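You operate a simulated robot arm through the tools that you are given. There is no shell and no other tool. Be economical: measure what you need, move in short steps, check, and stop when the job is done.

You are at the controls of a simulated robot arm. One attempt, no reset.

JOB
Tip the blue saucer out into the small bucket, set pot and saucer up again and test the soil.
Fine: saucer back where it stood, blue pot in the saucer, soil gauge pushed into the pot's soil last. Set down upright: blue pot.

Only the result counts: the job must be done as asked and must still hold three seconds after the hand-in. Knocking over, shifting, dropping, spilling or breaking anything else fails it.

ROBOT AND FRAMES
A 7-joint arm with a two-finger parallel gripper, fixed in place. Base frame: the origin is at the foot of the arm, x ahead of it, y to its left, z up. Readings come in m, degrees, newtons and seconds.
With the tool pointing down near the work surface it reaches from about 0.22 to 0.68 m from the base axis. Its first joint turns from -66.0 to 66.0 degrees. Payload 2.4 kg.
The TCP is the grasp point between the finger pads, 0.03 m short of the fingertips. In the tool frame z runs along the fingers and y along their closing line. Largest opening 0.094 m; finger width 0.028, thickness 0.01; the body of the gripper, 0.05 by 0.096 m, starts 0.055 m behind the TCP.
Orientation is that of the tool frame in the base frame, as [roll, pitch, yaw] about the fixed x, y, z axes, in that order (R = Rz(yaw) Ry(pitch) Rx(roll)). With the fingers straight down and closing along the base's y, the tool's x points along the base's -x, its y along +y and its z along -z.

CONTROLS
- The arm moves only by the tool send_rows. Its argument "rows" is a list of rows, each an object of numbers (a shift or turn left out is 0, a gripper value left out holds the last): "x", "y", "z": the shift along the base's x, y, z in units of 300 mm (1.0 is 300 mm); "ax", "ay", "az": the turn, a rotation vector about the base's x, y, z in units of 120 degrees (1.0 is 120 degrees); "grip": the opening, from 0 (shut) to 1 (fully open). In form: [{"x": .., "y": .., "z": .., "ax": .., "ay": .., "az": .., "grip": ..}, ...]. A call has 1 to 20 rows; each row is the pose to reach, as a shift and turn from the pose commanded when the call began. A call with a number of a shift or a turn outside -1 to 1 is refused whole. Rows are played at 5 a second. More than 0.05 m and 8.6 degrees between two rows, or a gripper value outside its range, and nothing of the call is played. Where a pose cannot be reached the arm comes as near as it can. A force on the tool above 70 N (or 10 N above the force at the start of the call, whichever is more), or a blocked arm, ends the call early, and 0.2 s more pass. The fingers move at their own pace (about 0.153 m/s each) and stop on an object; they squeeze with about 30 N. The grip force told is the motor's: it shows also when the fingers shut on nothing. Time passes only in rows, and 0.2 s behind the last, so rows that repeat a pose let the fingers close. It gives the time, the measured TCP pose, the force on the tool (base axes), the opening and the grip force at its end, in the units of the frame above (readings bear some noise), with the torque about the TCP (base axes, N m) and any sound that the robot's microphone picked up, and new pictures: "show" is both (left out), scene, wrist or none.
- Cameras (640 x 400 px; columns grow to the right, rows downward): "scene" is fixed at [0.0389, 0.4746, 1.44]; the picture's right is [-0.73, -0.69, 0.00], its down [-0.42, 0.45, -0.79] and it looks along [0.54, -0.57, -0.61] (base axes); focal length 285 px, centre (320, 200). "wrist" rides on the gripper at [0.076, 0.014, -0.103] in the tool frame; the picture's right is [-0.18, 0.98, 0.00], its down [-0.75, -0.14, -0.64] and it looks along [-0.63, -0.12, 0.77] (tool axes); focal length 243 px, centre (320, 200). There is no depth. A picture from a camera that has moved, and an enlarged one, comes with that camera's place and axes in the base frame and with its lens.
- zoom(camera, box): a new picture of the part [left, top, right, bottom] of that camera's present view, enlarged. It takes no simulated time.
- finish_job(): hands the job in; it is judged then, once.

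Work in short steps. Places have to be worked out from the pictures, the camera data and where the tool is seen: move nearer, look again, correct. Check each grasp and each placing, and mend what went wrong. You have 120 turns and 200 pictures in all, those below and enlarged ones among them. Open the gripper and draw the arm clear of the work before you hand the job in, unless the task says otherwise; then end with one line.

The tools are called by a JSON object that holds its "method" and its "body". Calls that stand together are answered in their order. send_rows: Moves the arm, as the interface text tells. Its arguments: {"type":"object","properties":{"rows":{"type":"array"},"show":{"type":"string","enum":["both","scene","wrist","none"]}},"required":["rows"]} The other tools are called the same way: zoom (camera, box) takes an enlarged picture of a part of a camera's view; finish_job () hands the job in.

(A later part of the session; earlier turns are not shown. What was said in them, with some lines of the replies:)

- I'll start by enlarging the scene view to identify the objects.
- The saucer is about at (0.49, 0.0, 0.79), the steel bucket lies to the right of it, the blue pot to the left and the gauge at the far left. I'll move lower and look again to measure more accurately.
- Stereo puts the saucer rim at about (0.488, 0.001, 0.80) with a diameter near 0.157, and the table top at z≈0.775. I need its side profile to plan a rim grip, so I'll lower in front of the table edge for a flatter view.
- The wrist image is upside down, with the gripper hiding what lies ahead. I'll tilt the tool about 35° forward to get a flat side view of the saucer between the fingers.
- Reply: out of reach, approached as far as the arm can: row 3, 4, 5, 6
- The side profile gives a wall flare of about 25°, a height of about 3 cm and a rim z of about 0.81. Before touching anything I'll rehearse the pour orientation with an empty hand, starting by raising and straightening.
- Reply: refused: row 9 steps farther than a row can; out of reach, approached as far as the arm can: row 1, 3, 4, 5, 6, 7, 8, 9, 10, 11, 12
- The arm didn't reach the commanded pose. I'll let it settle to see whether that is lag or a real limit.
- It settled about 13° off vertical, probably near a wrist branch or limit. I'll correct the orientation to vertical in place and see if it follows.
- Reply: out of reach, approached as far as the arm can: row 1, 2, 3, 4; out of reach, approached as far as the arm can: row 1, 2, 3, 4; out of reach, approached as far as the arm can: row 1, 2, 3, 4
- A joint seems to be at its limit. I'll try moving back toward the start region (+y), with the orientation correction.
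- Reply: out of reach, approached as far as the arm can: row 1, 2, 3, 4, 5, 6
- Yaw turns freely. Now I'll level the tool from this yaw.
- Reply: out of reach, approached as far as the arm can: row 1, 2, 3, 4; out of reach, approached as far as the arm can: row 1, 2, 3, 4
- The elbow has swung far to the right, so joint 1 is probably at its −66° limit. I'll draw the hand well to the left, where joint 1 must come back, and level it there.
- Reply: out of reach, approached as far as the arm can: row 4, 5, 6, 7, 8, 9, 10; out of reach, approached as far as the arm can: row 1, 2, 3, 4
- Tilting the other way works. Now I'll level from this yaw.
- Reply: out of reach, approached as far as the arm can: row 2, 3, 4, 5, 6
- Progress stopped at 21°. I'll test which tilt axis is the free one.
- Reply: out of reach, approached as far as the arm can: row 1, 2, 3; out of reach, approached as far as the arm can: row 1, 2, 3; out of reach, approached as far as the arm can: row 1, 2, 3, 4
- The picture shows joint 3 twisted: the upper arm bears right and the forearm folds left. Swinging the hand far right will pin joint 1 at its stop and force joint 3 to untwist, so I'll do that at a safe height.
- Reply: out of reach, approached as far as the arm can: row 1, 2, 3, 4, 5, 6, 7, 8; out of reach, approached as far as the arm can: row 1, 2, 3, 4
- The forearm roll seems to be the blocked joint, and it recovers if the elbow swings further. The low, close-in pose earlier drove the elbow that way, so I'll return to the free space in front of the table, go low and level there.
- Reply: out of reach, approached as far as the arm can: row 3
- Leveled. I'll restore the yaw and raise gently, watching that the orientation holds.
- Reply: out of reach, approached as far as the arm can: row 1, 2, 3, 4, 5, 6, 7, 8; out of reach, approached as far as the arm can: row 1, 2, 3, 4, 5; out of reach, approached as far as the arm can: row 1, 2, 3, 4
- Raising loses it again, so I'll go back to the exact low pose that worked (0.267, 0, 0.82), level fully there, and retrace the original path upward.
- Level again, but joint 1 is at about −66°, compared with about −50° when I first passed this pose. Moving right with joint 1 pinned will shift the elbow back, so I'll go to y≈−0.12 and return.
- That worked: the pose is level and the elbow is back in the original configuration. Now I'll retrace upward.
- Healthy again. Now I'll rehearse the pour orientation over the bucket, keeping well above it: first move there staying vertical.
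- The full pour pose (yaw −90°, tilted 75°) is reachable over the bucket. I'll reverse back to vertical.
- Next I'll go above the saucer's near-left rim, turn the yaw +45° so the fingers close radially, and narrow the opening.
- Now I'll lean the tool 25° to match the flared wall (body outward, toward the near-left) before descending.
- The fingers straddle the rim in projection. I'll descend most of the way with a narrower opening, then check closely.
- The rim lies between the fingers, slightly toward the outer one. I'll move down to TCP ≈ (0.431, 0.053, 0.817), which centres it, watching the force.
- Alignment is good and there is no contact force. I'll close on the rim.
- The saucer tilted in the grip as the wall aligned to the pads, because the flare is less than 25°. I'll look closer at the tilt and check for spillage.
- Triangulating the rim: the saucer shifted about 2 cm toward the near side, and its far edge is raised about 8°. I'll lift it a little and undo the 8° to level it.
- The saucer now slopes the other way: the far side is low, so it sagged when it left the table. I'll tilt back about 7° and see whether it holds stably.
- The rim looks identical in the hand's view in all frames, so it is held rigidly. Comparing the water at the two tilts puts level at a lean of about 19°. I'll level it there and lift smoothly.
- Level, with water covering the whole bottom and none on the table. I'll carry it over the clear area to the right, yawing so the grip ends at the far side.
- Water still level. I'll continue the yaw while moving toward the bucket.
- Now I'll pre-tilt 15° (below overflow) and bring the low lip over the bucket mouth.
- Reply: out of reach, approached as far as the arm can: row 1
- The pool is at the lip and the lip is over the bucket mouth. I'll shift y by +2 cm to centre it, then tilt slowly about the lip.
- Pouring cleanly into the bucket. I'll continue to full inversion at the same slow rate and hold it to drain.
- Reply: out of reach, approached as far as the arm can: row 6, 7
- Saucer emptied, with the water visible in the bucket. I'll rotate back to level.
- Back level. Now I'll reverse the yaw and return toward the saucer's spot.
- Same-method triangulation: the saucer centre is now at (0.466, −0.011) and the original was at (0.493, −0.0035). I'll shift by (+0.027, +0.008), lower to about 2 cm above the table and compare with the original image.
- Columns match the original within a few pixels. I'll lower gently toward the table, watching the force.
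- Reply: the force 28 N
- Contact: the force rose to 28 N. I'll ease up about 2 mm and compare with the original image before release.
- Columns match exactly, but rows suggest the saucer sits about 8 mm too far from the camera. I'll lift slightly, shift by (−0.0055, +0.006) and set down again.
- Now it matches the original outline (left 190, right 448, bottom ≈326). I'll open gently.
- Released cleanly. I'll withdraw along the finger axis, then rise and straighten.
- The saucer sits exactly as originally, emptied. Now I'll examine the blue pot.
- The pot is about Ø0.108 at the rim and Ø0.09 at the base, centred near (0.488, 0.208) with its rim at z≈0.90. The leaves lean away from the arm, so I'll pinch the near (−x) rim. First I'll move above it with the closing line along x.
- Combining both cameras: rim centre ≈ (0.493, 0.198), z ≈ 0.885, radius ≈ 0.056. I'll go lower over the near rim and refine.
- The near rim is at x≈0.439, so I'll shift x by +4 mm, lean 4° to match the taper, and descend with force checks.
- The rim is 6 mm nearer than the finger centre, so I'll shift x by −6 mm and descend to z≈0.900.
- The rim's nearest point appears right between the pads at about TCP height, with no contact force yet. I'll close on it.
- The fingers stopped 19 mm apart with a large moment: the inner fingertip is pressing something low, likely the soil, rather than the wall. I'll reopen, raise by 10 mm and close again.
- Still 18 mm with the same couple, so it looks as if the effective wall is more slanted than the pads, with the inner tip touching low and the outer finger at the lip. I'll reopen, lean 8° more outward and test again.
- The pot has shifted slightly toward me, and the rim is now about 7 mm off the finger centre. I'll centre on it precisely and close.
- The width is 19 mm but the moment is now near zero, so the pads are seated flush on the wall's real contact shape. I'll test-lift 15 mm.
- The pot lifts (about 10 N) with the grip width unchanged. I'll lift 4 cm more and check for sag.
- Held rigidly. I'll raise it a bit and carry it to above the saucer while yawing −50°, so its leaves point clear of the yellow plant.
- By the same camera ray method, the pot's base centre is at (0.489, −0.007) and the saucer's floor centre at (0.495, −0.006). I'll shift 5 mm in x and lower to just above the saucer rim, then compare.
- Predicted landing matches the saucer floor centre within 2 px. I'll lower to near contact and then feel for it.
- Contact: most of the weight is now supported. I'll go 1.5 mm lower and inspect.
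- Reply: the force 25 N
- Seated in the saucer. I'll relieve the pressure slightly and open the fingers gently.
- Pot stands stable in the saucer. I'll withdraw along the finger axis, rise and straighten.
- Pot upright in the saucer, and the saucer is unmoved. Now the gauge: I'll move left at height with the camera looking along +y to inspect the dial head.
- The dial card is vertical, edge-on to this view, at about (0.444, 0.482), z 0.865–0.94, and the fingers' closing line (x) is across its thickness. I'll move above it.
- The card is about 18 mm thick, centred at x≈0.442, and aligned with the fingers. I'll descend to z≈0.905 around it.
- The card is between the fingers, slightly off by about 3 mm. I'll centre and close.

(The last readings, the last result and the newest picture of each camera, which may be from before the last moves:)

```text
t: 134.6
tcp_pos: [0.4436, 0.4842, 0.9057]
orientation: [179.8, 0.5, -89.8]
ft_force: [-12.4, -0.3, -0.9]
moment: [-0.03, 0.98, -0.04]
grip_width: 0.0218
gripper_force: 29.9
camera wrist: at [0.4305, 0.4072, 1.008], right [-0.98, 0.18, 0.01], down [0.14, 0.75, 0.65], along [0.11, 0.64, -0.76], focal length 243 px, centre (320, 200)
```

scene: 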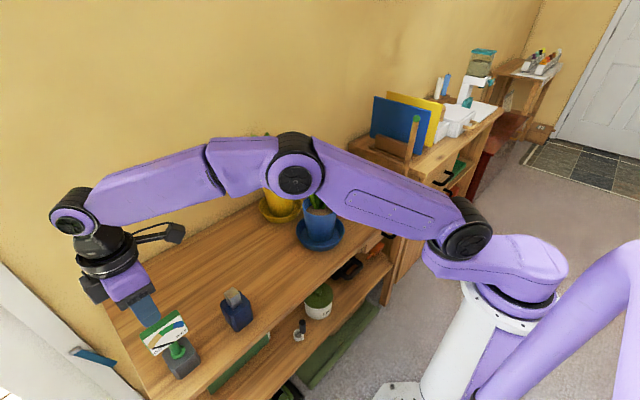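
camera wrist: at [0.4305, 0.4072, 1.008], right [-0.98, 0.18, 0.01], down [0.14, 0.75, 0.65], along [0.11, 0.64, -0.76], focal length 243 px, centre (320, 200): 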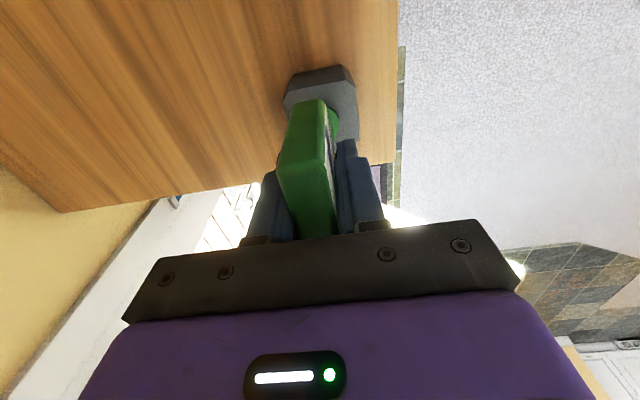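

There is a 12 N side load against the holder. I'll ease the hand toward −x until it's relieved before lifting.

{"method": "send_rows", "body": {"rows": [{"x": -0.005}, {"x": -0.01}, {"x": -0.01}], "show": "none"}}

{"method": "zoom", "body": {"camera": "scene", "box": [120, 260, 240, 390]}}

{"method": "zoom", "body": {"camera": "wrist", "box": [220, 40, 420, 260]}}

```text
t: 135.4
tcp_pos: [0.4423, 0.4817, 0.9083]
orientation: [-180.0, 0.7, -90.0]
ft_force: [-3.7, -0.1, 0.2]
moment: [0.02, 0.34, -0.02]
grip_width: 0.022
gripper_force: 29.6
```

```text
3.08 times, centred on (180, 325) of scene
camera zoom: at [0.0388, 0.4747, 1.44], right [-0.73, -0.69, 0.0], down [-0.42, 0.45, -0.79], along [0.54, -0.57, -0.61], focal length 877 px, centre (751, -185)
```

zoom: 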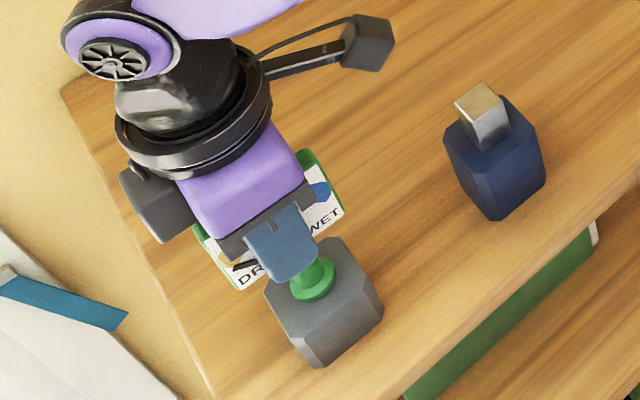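

```text
1.82 times, centred on (320, 150) of wrist
camera zoom: at [0.4288, 0.4057, 1.0095], right [-0.98, 0.18, 0.0], down [0.14, 0.75, 0.65], along [0.12, 0.64, -0.76], focal length 441 px, centre (320, 291)
```

zoom: 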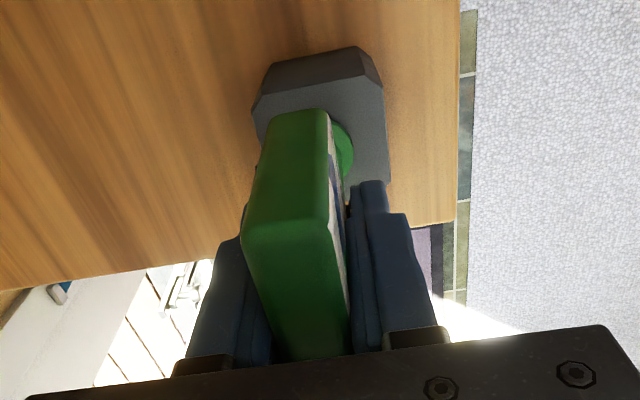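

Load mostly relieved and the holder is unmoved. I'll ease 1 mm more and lift slowly.

{"method": "send_rows", "body": {"rows": [{"x": -0.004}, {"x": -0.004, "z": 0.02}, {"x": -0.004, "z": 0.05}, {"x": -0.004, "z": 0.08}, {"x": -0.004, "z": 0.1}, {"x": -0.004, "z": 0.1}], "show": "wrist"}}

{"method": "zoom", "body": {"camera": "scene", "box": [120, 260, 240, 390]}}

```text
t: 136.8
tcp_pos: [0.4423, 0.4809, 0.9376]
orientation: [179.9, 0.7, -89.8]
ft_force: [-2.6, 0.3, -2.2]
moment: [0.07, 0.2, 0.02]
grip_width: 0.0217
gripper_force: 29.9
camera wrist: at [0.429, 0.4054, 1.0395], right [-0.98, 0.18, 0.0], down [0.14, 0.75, 0.65], along [0.12, 0.64, -0.76], focal length 243 px, centre (320, 200)
```

wrist: 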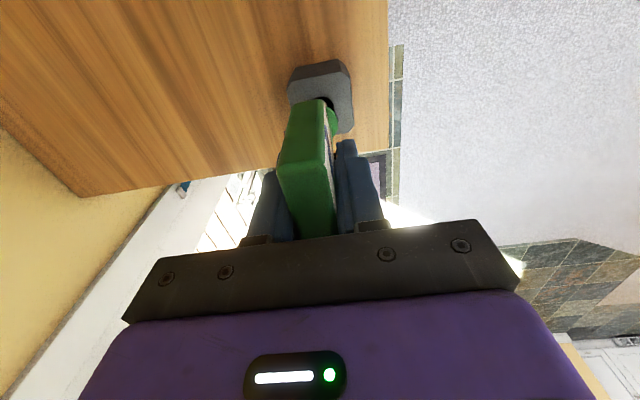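

```text
3.08 times, centred on (180, 325) of scene
camera zoom: at [0.0388, 0.4747, 1.44], right [-0.73, -0.69, 0.0], down [-0.42, 0.45, -0.79], along [0.54, -0.57, -0.61], focal length 877 px, centre (751, -185)
```

zoom: 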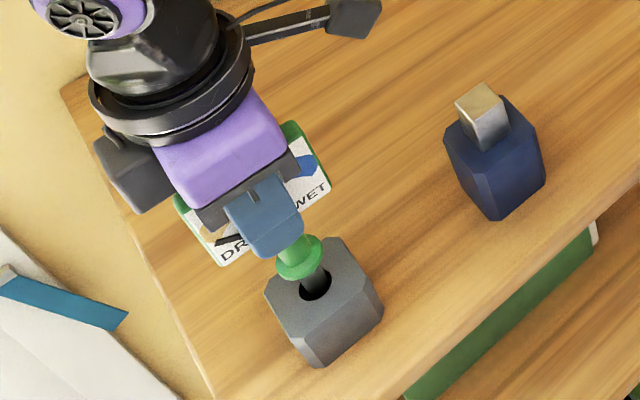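

The gauge slides out with the holder still. I'll continue up until the probe is fully clear.

{"method": "send_rows", "body": {"rows": [{"x": -0.003, "z": 0.03}, {"x": -0.003, "z": 0.07}, {"x": -0.003, "z": 0.11}, {"x": -0.003, "z": 0.17}, {"x": -0.003, "z": 0.25}, {"x": -0.003, "z": 0.3}, {"x": -0.003, "z": 0.3}], "show": "both"}}

{"method": "zoom", "body": {"camera": "scene", "box": [80, 240, 240, 390]}}

```text
t: 138.4
tcp_pos: [0.4414, 0.4817, 1.0288]
orientation: [179.9, 0.6, -89.9]
ft_force: [-0.2, 0.1, -0.6]
moment: [-0.04, 0.02, 0.0]
grip_width: 0.0217
gripper_force: 29.5
camera wrist: at [0.4281, 0.4052, 1.1309], right [-0.98, 0.18, 0.0], down [0.14, 0.75, 0.65], along [0.12, 0.64, -0.76], focal length 243 px, centre (320, 200)
```

scene: 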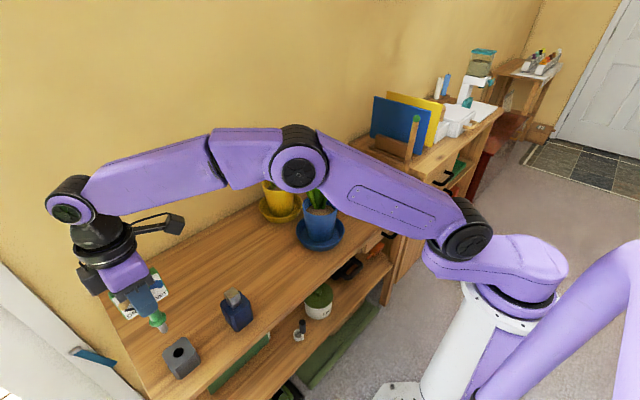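
wrist: 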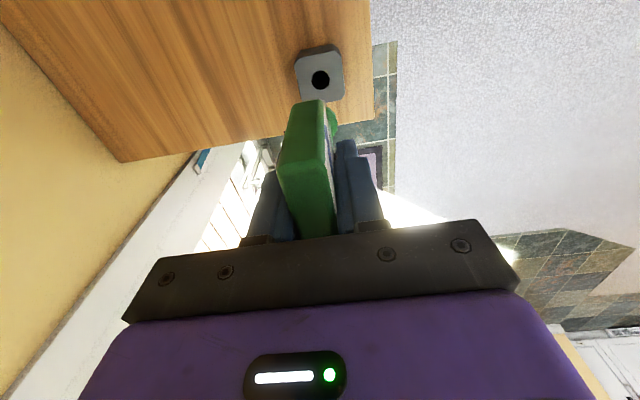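

```text
2.67 times, centred on (160, 315) of scene
camera zoom: at [0.0389, 0.4746, 1.44], right [-0.73, -0.69, 0.0], down [-0.42, 0.45, -0.79], along [0.54, -0.57, -0.61], focal length 760 px, centre (747, -107)
```

zoom: 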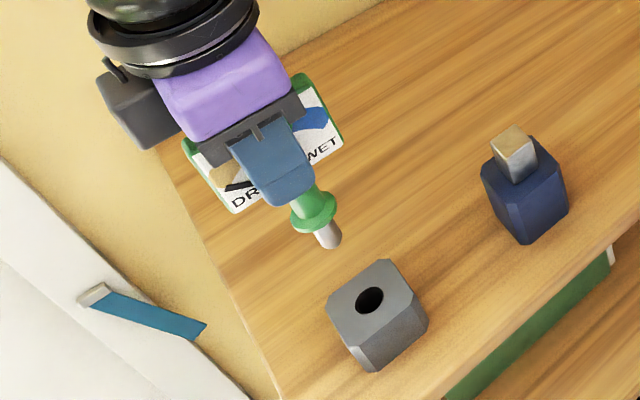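

Gauge free, with a short probe; the tip is about 0.115 m below the TCP. I'll raise it and carry it back toward the pot with yaw −50°, stopping where the hole is in view.

{"method": "send_rows", "body": {"rows": [{"z": 0.12}, {"z": 0.24, "y": -0.05}, {"z": 0.3, "y": -0.15}, {"z": 0.3, "y": -0.27, "az": -0.05}, {"z": 0.3, "y": -0.4, "az": -0.1}, {"z": 0.3, "y": -0.53, "az": -0.15}, {"z": 0.3, "y": -0.66, "az": -0.2}, {"z": 0.3, "y": -0.79, "az": -0.25}, {"z": 0.3, "y": -0.92, "az": -0.3}, {"z": 0.3, "y": -1.0, "az": -0.35}, {"z": 0.3, "y": -1.0, "az": -0.4}, {"z": 0.3, "y": -1.0, "az": -0.417}, {"z": 0.3, "y": -1.0, "az": -0.417}], "show": "none"}}

{"method": "send_rows", "body": {"rows": [{"y": -0.1}, {"y": -0.2}, {"y": -0.28}, {"y": -0.28}], "show": "both"}}

{"method": "zoom", "body": {"camera": "wrist", "box": [140, 0, 380, 200]}}

```text
t: 141.2
tcp_pos: [0.4402, 0.1802, 1.1173]
orientation: [179.9, 0.7, -140.0]
ft_force: [0.1, 0.7, -0.1]
moment: [-0.01, 0.0, -0.02]
grip_width: 0.0215
gripper_force: 30.2
```

```text
t: 142.2
tcp_pos: [0.4412, 0.095, 1.1156]
orientation: [179.8, 0.6, -140.0]
ft_force: [-0.4, -0.1, -0.8]
moment: [0.02, -0.06, 0.0]
grip_width: 0.0219
gripper_force: 30.2
camera wrist: at [0.3739, 0.0572, 1.2185], right [-0.49, 0.87, 0.0], down [0.66, 0.37, 0.65], along [0.57, 0.32, -0.76], focal length 243 px, centre (320, 200)
```

scene: 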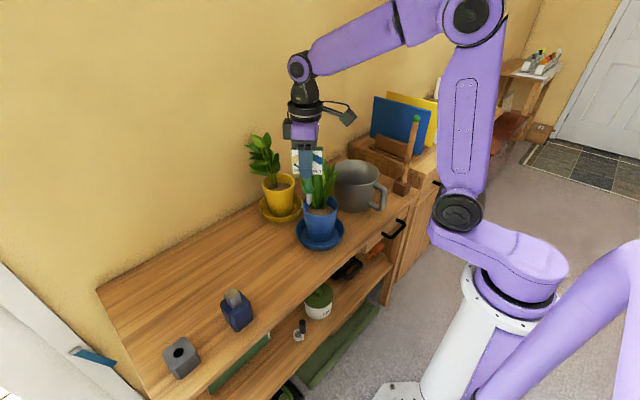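
wrist: 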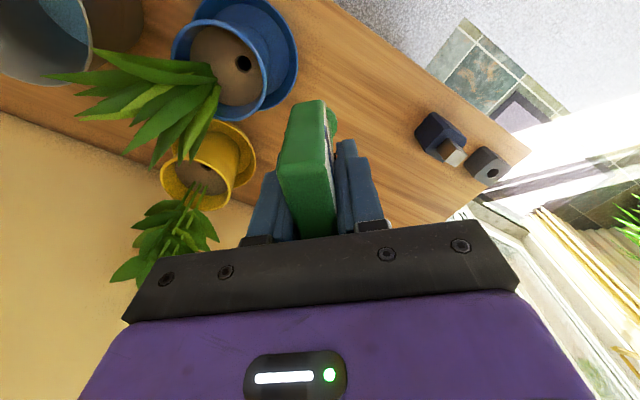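

```text
2.00 times, centred on (260, 100) of wrist
camera zoom: at [0.3739, 0.0572, 1.2185], right [-0.49, 0.87, 0.0], down [0.66, 0.37, 0.65], along [0.57, 0.32, -0.76], focal length 485 px, centre (440, 400)
```

zoom: 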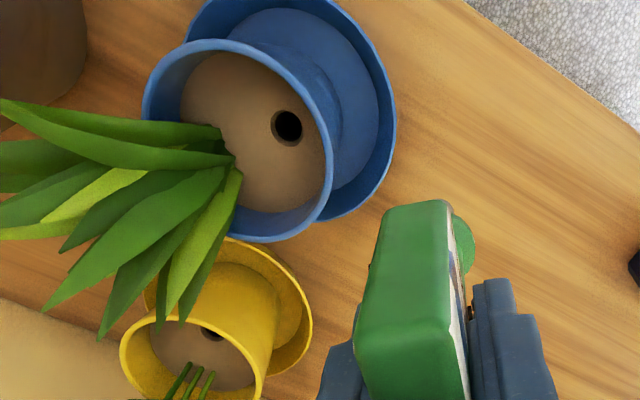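

The hole triangulates to (0.480, 0.008), the same from two views. The probe is offset about (+0.004, +0.001) from the TCP, so I'll go above it at z=1.06 and check.

{"method": "send_rows", "body": {"rows": [{"x": 0.04, "y": -0.1}, {"x": 0.08, "y": -0.2}, {"x": 0.116, "y": -0.292}, {"x": 0.116, "y": -0.292, "z": -0.08}, {"x": 0.116, "y": -0.292, "z": -0.185}, {"x": 0.116, "y": -0.292, "z": -0.185}], "show": "both"}}

{"method": "zoom", "body": {"camera": "scene", "box": [270, 150, 370, 240]}}

{"method": "zoom", "body": {"camera": "wrist", "box": [220, 20, 420, 240]}}

```text
t: 143.6
tcp_pos: [0.4771, 0.0122, 1.0596]
orientation: [179.8, 0.7, -140.0]
ft_force: [-0.3, 0.2, -0.8]
moment: [0.02, 0.02, 0.02]
grip_width: 0.0216
gripper_force: 30.0
camera wrist: at [0.4081, -0.0268, 1.1623], right [-0.49, 0.87, 0.0], down [0.66, 0.37, 0.65], along [0.56, 0.32, -0.76], focal length 243 px, centre (320, 200)
```

scene: 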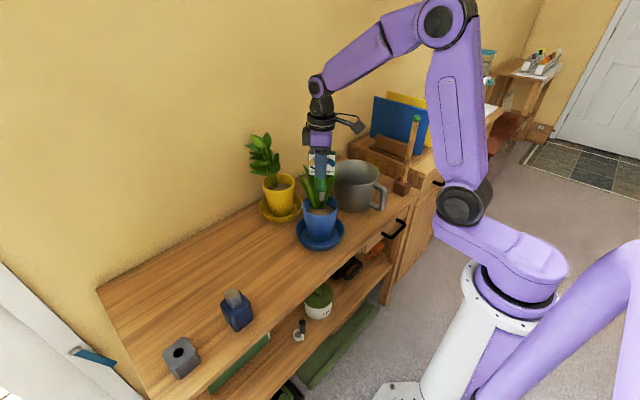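
wrist: 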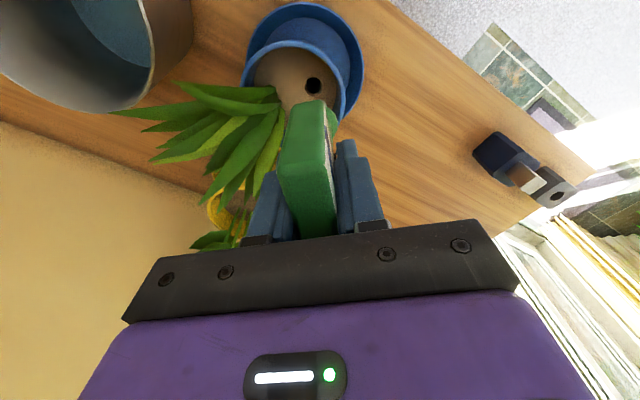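

```text
4.44 times, centred on (320, 195) of scene
camera zoom: at [0.0389, 0.4746, 1.44], right [-0.73, -0.69, 0.0], down [-0.42, 0.45, -0.79], along [0.54, -0.57, -0.61], focal length 1266 px, centre (320, 222)
```

zoom: 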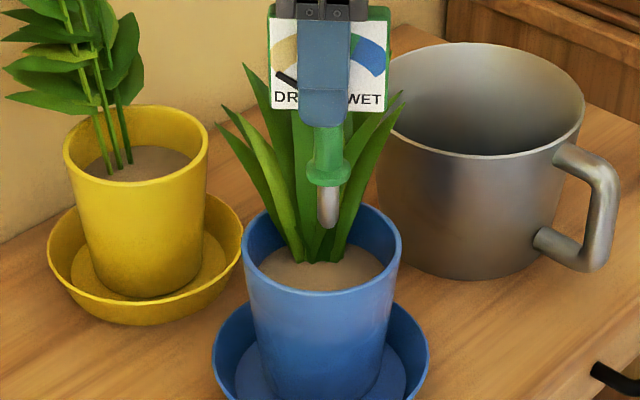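

```text
1.82 times, centred on (320, 130) of wrist
camera zoom: at [0.4081, -0.0268, 1.1623], right [-0.49, 0.87, 0.0], down [0.66, 0.37, 0.65], along [0.56, 0.32, -0.76], focal length 441 px, centre (320, 327)
```

zoom: 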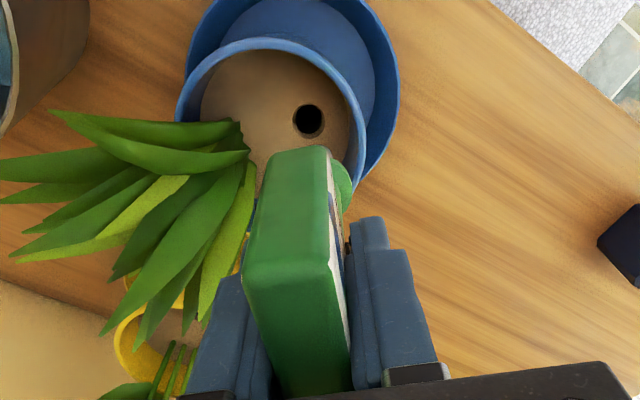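

From three wrist rays (a method that located the holder's hole within 1 mm of the TCP earlier), the soil hole is at about (0.4815, 0.0073). I'll shift by (+0.004, −0.004) and lower to just above the soil.

{"method": "send_rows", "body": {"rows": [{"x": 0.013, "y": -0.014}, {"x": 0.013, "y": -0.014, "z": -0.06}, {"x": 0.013, "y": -0.014, "z": -0.12}, {"x": 0.013, "y": -0.014, "z": -0.17}, {"x": 0.013, "y": -0.014, "z": -0.17}], "show": "wrist"}}

{"method": "zoom", "body": {"camera": "scene", "box": [270, 150, 370, 240]}}

{"method": "zoom", "body": {"camera": "wrist", "box": [220, 20, 420, 240]}}

```text
t: 144.8
tcp_pos: [0.48, 0.0073, 1.0099]
orientation: [179.9, 0.7, -140.0]
ft_force: [0.0, -0.2, -1.1]
moment: [0.0, 0.0, -0.01]
grip_width: 0.0216
gripper_force: 30.1
camera wrist: at [0.413, -0.0311, 1.1116], right [-0.49, 0.87, 0.0], down [0.66, 0.37, 0.65], along [0.57, 0.32, -0.76], focal length 243 px, centre (320, 200)
```

wrist: 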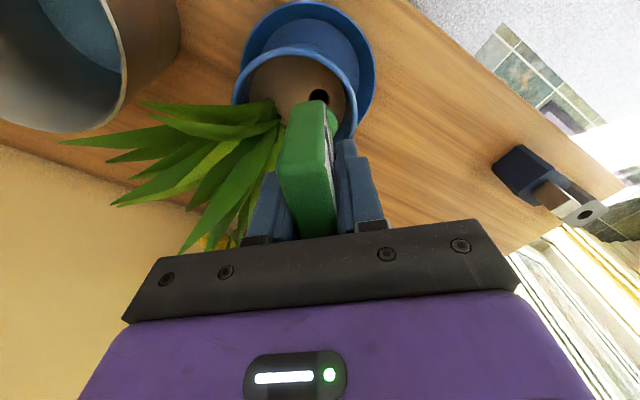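

```text
4.44 times, centred on (320, 195) of scene
camera zoom: at [0.0389, 0.4746, 1.44], right [-0.73, -0.69, 0.0], down [-0.42, 0.45, -0.79], along [0.54, -0.57, -0.61], focal length 1266 px, centre (320, 222)
```

zoom: 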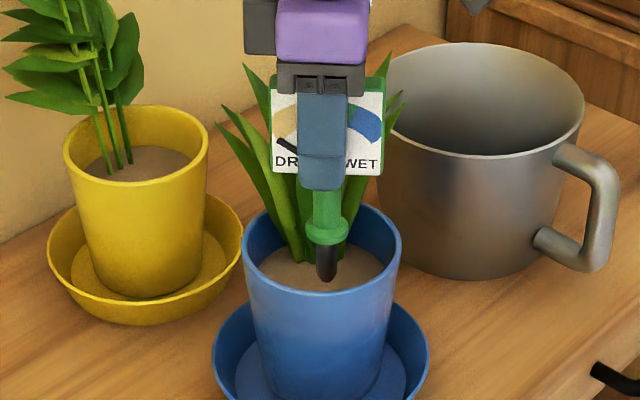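

```text
1.82 times, centred on (320, 130) of wrist
camera zoom: at [0.413, -0.0311, 1.1116], right [-0.49, 0.87, 0.0], down [0.66, 0.37, 0.65], along [0.57, 0.32, -0.76], focal length 441 px, centre (320, 327)
```

zoom: 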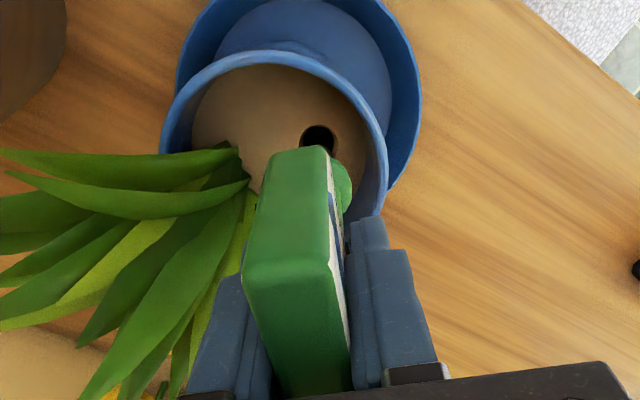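

The predicted axis projects onto the hole within a few pixels. I'll nudge by (−1, −1) mm and descend in small steps, checking force.

{"method": "send_rows", "body": {"rows": [{"x": -0.003, "y": -0.003, "z": -0.015}, {"x": -0.003, "y": -0.003, "z": -0.03}, {"x": -0.003, "y": -0.003, "z": -0.045}, {"x": -0.003, "y": -0.003, "z": -0.06}, {"x": -0.003, "y": -0.003, "z": -0.06}], "show": "none"}}

{"method": "zoom", "body": {"camera": "scene", "box": [270, 150, 370, 240]}}

```text
t: 146.0
tcp_pos: [0.4801, 0.0055, 0.9918]
orientation: [179.9, 0.5, -140.1]
ft_force: [0.1, 0.1, -0.5]
moment: [0.01, 0.04, -0.02]
grip_width: 0.0215
gripper_force: 30.1
```

```text
4.44 times, centred on (320, 195) of scene
camera zoom: at [0.0389, 0.4746, 1.44], right [-0.73, -0.69, 0.0], down [-0.42, 0.45, -0.79], along [0.54, -0.57, -0.61], focal length 1266 px, centre (320, 222)
```

zoom: 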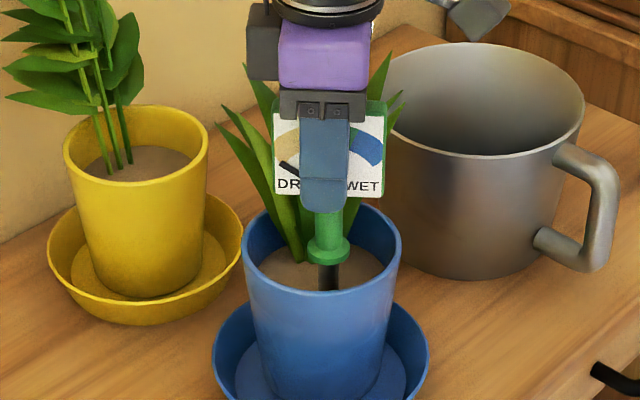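

No contact yet. I'll continue in small steps.

{"method": "send_rows", "body": {"rows": [{"z": -0.01}, {"z": -0.02}, {"z": -0.02}], "show": "none"}}

{"method": "send_rows", "body": {"rows": [{"z": -0.01}, {"z": -0.02}, {"z": -0.02}], "show": "none"}}

```text
t: 146.8
tcp_pos: [0.4788, 0.0038, 0.9862]
orientation: [179.8, 0.7, -139.9]
ft_force: [2.1, 2.5, 1.2]
moment: [0.2, -0.27, 0.0]
grip_width: 0.0214
gripper_force: 30.0
```

```text
t: 147.6
tcp_pos: [0.4778, 0.0062, 0.98]
orientation: [180.0, 0.6, -140.0]
ft_force: [1.0, 1.5, -0.2]
moment: [0.17, -0.06, -0.01]
grip_width: 0.0217
gripper_force: 29.6
```

Only small lateral forces and almost no vertical force, so the probe is entering the hole and touching its side. I'll nudge (+1, +1.5) mm and continue down.

{"method": "send_rows", "body": {"rows": [{"x": 0.003, "y": 0.005}, {"x": 0.003, "y": 0.005, "z": -0.01}, {"x": 0.003, "y": 0.005, "z": -0.02}, {"x": 0.003, "y": 0.005, "z": -0.02}], "show": "none"}}

{"method": "send_rows", "body": {"rows": [{"z": -0.01}, {"z": -0.02}, {"z": -0.02}], "show": "none"}}

{"method": "zoom", "body": {"camera": "scene", "box": [270, 150, 370, 240]}}

```text
t: 148.6
tcp_pos: [0.4792, 0.0063, 0.9753]
orientation: [179.9, 0.6, -139.9]
ft_force: [-0.5, -0.9, -1.0]
moment: [0.0, 0.02, 0.0]
grip_width: 0.0216
gripper_force: 30.2
```

```text
t: 149.4
tcp_pos: [0.4787, 0.0064, 0.9694]
orientation: [180.0, 0.6, -139.9]
ft_force: [-0.7, 0.2, 0.0]
moment: [0.01, -0.01, 0.0]
grip_width: 0.0217
gripper_force: 29.5
```

```text
4.44 times, centred on (320, 195) of scene
camera zoom: at [0.0389, 0.4746, 1.44], right [-0.73, -0.69, 0.0], down [-0.42, 0.45, -0.79], along [0.54, -0.57, -0.61], focal length 1266 px, centre (320, 222)
```

zoom: 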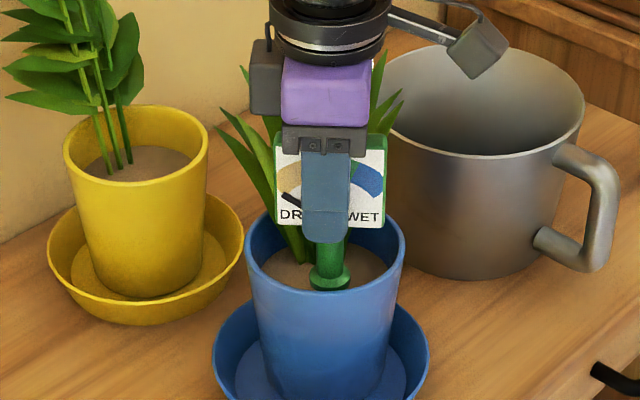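

The probe is in the hole with forces near zero. I'll continue until the flange seats.

{"method": "send_rows", "body": {"rows": [{"z": -0.01}, {"z": -0.02}, {"z": -0.02}], "show": "none"}}

{"method": "send_rows", "body": {"rows": [{"z": -0.008}, {"z": -0.015}, {"z": -0.015}], "show": "none"}}

```text
t: 150.2
tcp_pos: [0.4773, 0.0055, 0.962]
orientation: [179.9, 0.7, -140.1]
ft_force: [-0.7, -0.5, 0.4]
moment: [0.0, -0.02, 0.01]
grip_width: 0.0217
gripper_force: 29.9
```

```text
t: 151.0
tcp_pos: [0.4799, 0.0065, 0.9573]
orientation: [179.9, 0.6, -140.0]
ft_force: [-0.4, 0.4, -0.9]
moment: [0.0, 0.0, 0.04]
grip_width: 0.0221
gripper_force: 30.0
```

{"method": "send_rows", "body": {"rows": [{"z": -0.008}, {"z": -0.015}, {"z": -0.015}], "show": "none"}}

{"method": "send_rows", "body": {"rows": [{"z": -0.006}, {"z": -0.012}, {"z": -0.012}], "show": "none"}}

{"method": "zoom", "body": {"camera": "scene", "box": [270, 150, 370, 240]}}

```text
t: 151.8
tcp_pos: [0.4807, 0.0059, 0.9529]
orientation: [179.9, 0.7, -140.0]
ft_force: [-0.4, 0.4, 0.3]
moment: [0.01, 0.01, -0.02]
grip_width: 0.0217
gripper_force: 30.1
```

```text
t: 152.6
tcp_pos: [0.4791, 0.0067, 0.9507]
orientation: [180.0, 0.6, -140.0]
ft_force: [0.1, 0.5, -1.2]
moment: [0.03, 0.02, 0.01]
grip_width: 0.0217
gripper_force: 29.6
```

```text
4.44 times, centred on (320, 195) of scene
camera zoom: at [0.0389, 0.4746, 1.44], right [-0.73, -0.69, 0.0], down [-0.42, 0.45, -0.79], along [0.54, -0.57, -0.61], focal length 1266 px, centre (320, 222)
```

zoom: 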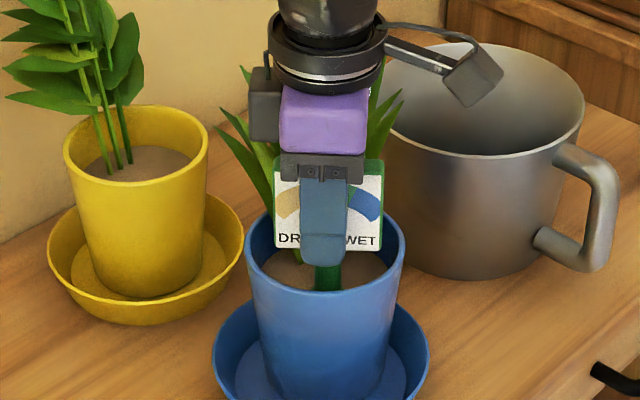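

{"method": "send_rows", "body": {"rows": [{"z": -0.006}, {"z": -0.012}, {"z": -0.012}], "show": "none"}}

{"method": "send_rows", "body": {"rows": [{"z": -0.006}, {"z": -0.012}, {"z": -0.012}], "show": "wrist"}}

```text
t: 153.4
tcp_pos: [0.4791, 0.006, 0.9474]
orientation: [179.9, 0.8, -140.1]
ft_force: [-3.5, -0.7, 23.4]
moment: [-0.18, 0.21, 0.0]
grip_width: 0.0218
gripper_force: 30.1
```

```text
t: 154.2
tcp_pos: [0.4805, 0.0064, 0.9428]
orientation: [180.0, 0.8, -140.0]
ft_force: [-0.7, 0.3, 25.1]
moment: [0.06, -0.14, 0.0]
grip_width: 0.0217
gripper_force: 30.4
camera wrist: at [0.4121, -0.0308, 1.0453], right [-0.49, 0.87, 0.0], down [0.66, 0.37, 0.65], along [0.57, 0.32, -0.76], focal length 243 px, centre (320, 200)
```

wrist: 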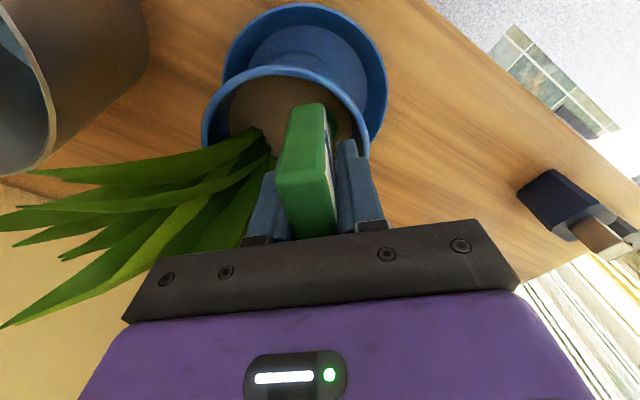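

Vertical force is about 25 N: seated on the soil, or resistance to pushing in. I'll check whether the card slipped in the grip.

{"method": "zoom", "body": {"camera": "scene", "box": [270, 150, 370, 240]}}

{"method": "zoom", "body": {"camera": "wrist", "box": [220, 60, 400, 240]}}

```text
4.44 times, centred on (320, 195) of scene
camera zoom: at [0.0385, 0.4746, 1.44], right [-0.73, -0.69, 0.0], down [-0.42, 0.45, -0.79], along [0.54, -0.57, -0.61], focal length 1266 px, centre (320, 222)
```

zoom: 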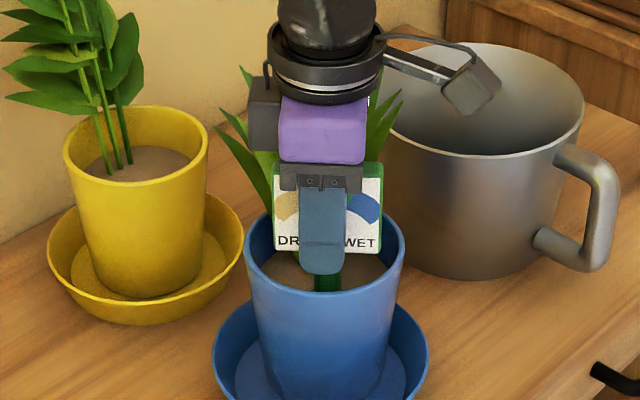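

```text
2.22 times, centred on (310, 150) of wrist
camera zoom: at [0.4121, -0.0308, 1.0453], right [-0.49, 0.87, 0.0], down [0.66, 0.37, 0.65], along [0.57, 0.32, -0.76], focal length 539 px, centre (342, 311)
```

zoom: 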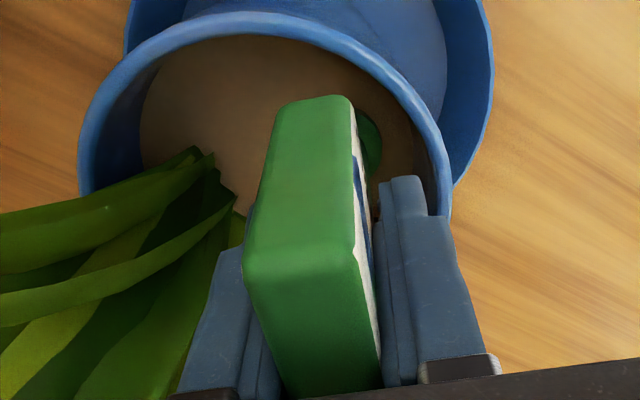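

The flange is seated; the card slid 4 mm in the pads instead of going lower. I'll relax, open modestly and retreat straight up.

{"method": "send_rows", "body": {"rows": [{"z": 0.006}, {"z": 0.01}, {"z": 0.01, "grip": 0.27}, {"z": 0.01, "grip": 0.33}, {"z": 0.01, "grip": 0.38}, {"z": 0.01, "grip": 0.38}], "show": "wrist"}}

{"method": "zoom", "body": {"camera": "scene", "box": [270, 150, 370, 240]}}

```text
t: 155.6
tcp_pos: [0.4806, 0.0069, 0.9449]
orientation: [180.0, 0.6, -140.0]
ft_force: [-0.4, -0.7, 0.4]
moment: [0.01, 0.03, -0.01]
grip_width: 0.0358
gripper_force: 0.0
camera wrist: at [0.4117, -0.0309, 1.048], right [-0.49, 0.87, 0.0], down [0.66, 0.37, 0.65], along [0.56, 0.32, -0.76], focal length 243 px, centre (320, 200)
```

wrist: 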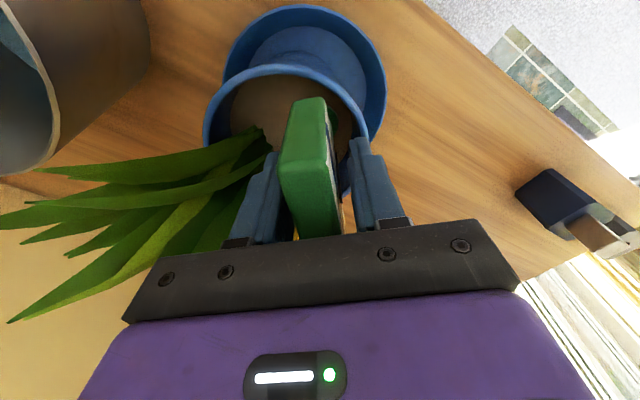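

```text
4.44 times, centred on (320, 195) of scene
camera zoom: at [0.0389, 0.4746, 1.44], right [-0.73, -0.69, 0.0], down [-0.42, 0.45, -0.79], along [0.54, -0.57, -0.61], focal length 1266 px, centre (320, 222)
```

zoom: 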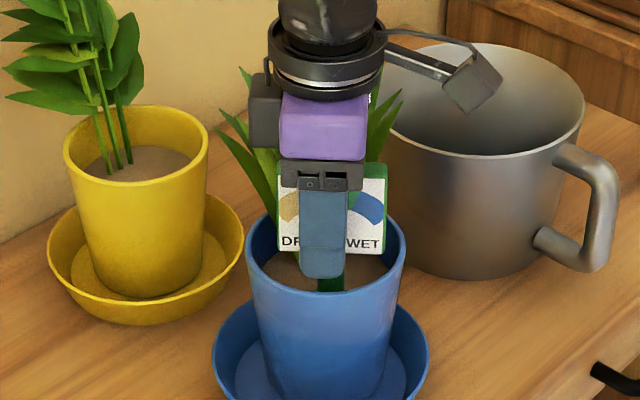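

Released and the gauge stands in the soil. I'll retreat straight up, then back.

{"method": "send_rows", "body": {"rows": [{"z": 0.05}, {"z": 0.12}, {"z": 0.22}, {"z": 0.34}, {"z": 0.48}, {"z": 0.6}, {"z": 0.6, "x": -0.1}, {"z": 0.6, "x": -0.22, "y": 0.1}, {"z": 0.6, "x": -0.3, "y": 0.2}, {"z": 0.6, "x": -0.3, "y": 0.3}, {"z": 0.6, "x": -0.3, "y": 0.3}], "show": "both"}}

{"method": "zoom", "body": {"camera": "scene", "box": [240, 130, 400, 270]}}

```text
t: 158.0
tcp_pos: [0.3871, 0.0953, 1.1246]
orientation: [179.8, 0.6, -140.0]
ft_force: [-0.2, -0.8, -0.7]
moment: [0.0, 0.0, 0.01]
grip_width: 0.0356
gripper_force: 0.1
camera wrist: at [0.3202, 0.0573, 1.2262], right [-0.49, 0.87, 0.0], down [0.66, 0.37, 0.65], along [0.57, 0.32, -0.76], focal length 243 px, centre (320, 200)
```

scene: 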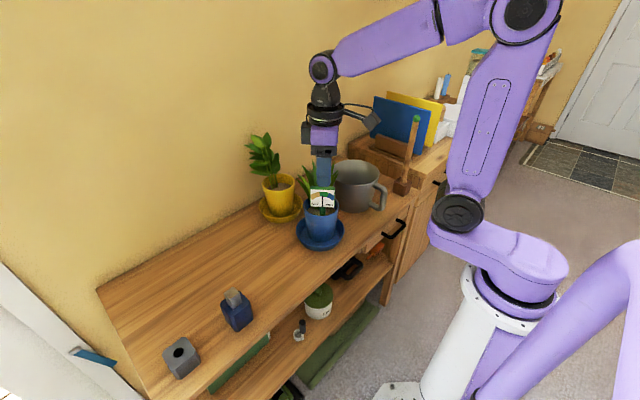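
wrist: 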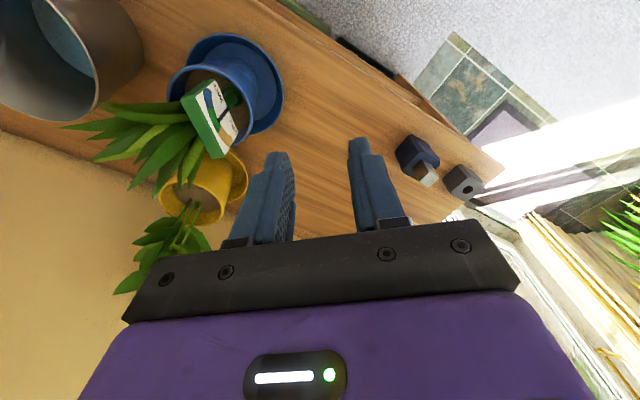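

```text
2.86 times, centred on (320, 200) of scene
camera zoom: at [0.0388, 0.4747, 1.44], right [-0.73, -0.69, 0.0], down [-0.42, 0.45, -0.79], along [0.54, -0.57, -0.61], focal length 814 px, centre (320, 200)
```

zoom: 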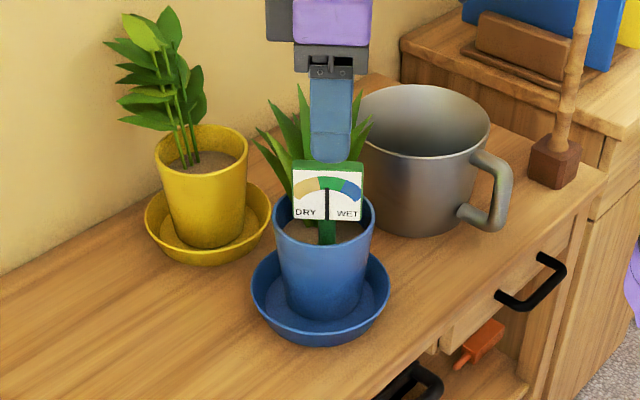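

The needle moved from dry to mid-green, the pot stands upright in the saucer, the saucer outline matches its original place, and the arm is clear. Handing in.

{"method": "finish_job", "body": {}}

```text
The job is handed in.
```

The saucer is emptied into the small bucket and back where it stood, the blue pot is upright in it, and the soil gauge is pushed into the pot's soil and reads mid-green.
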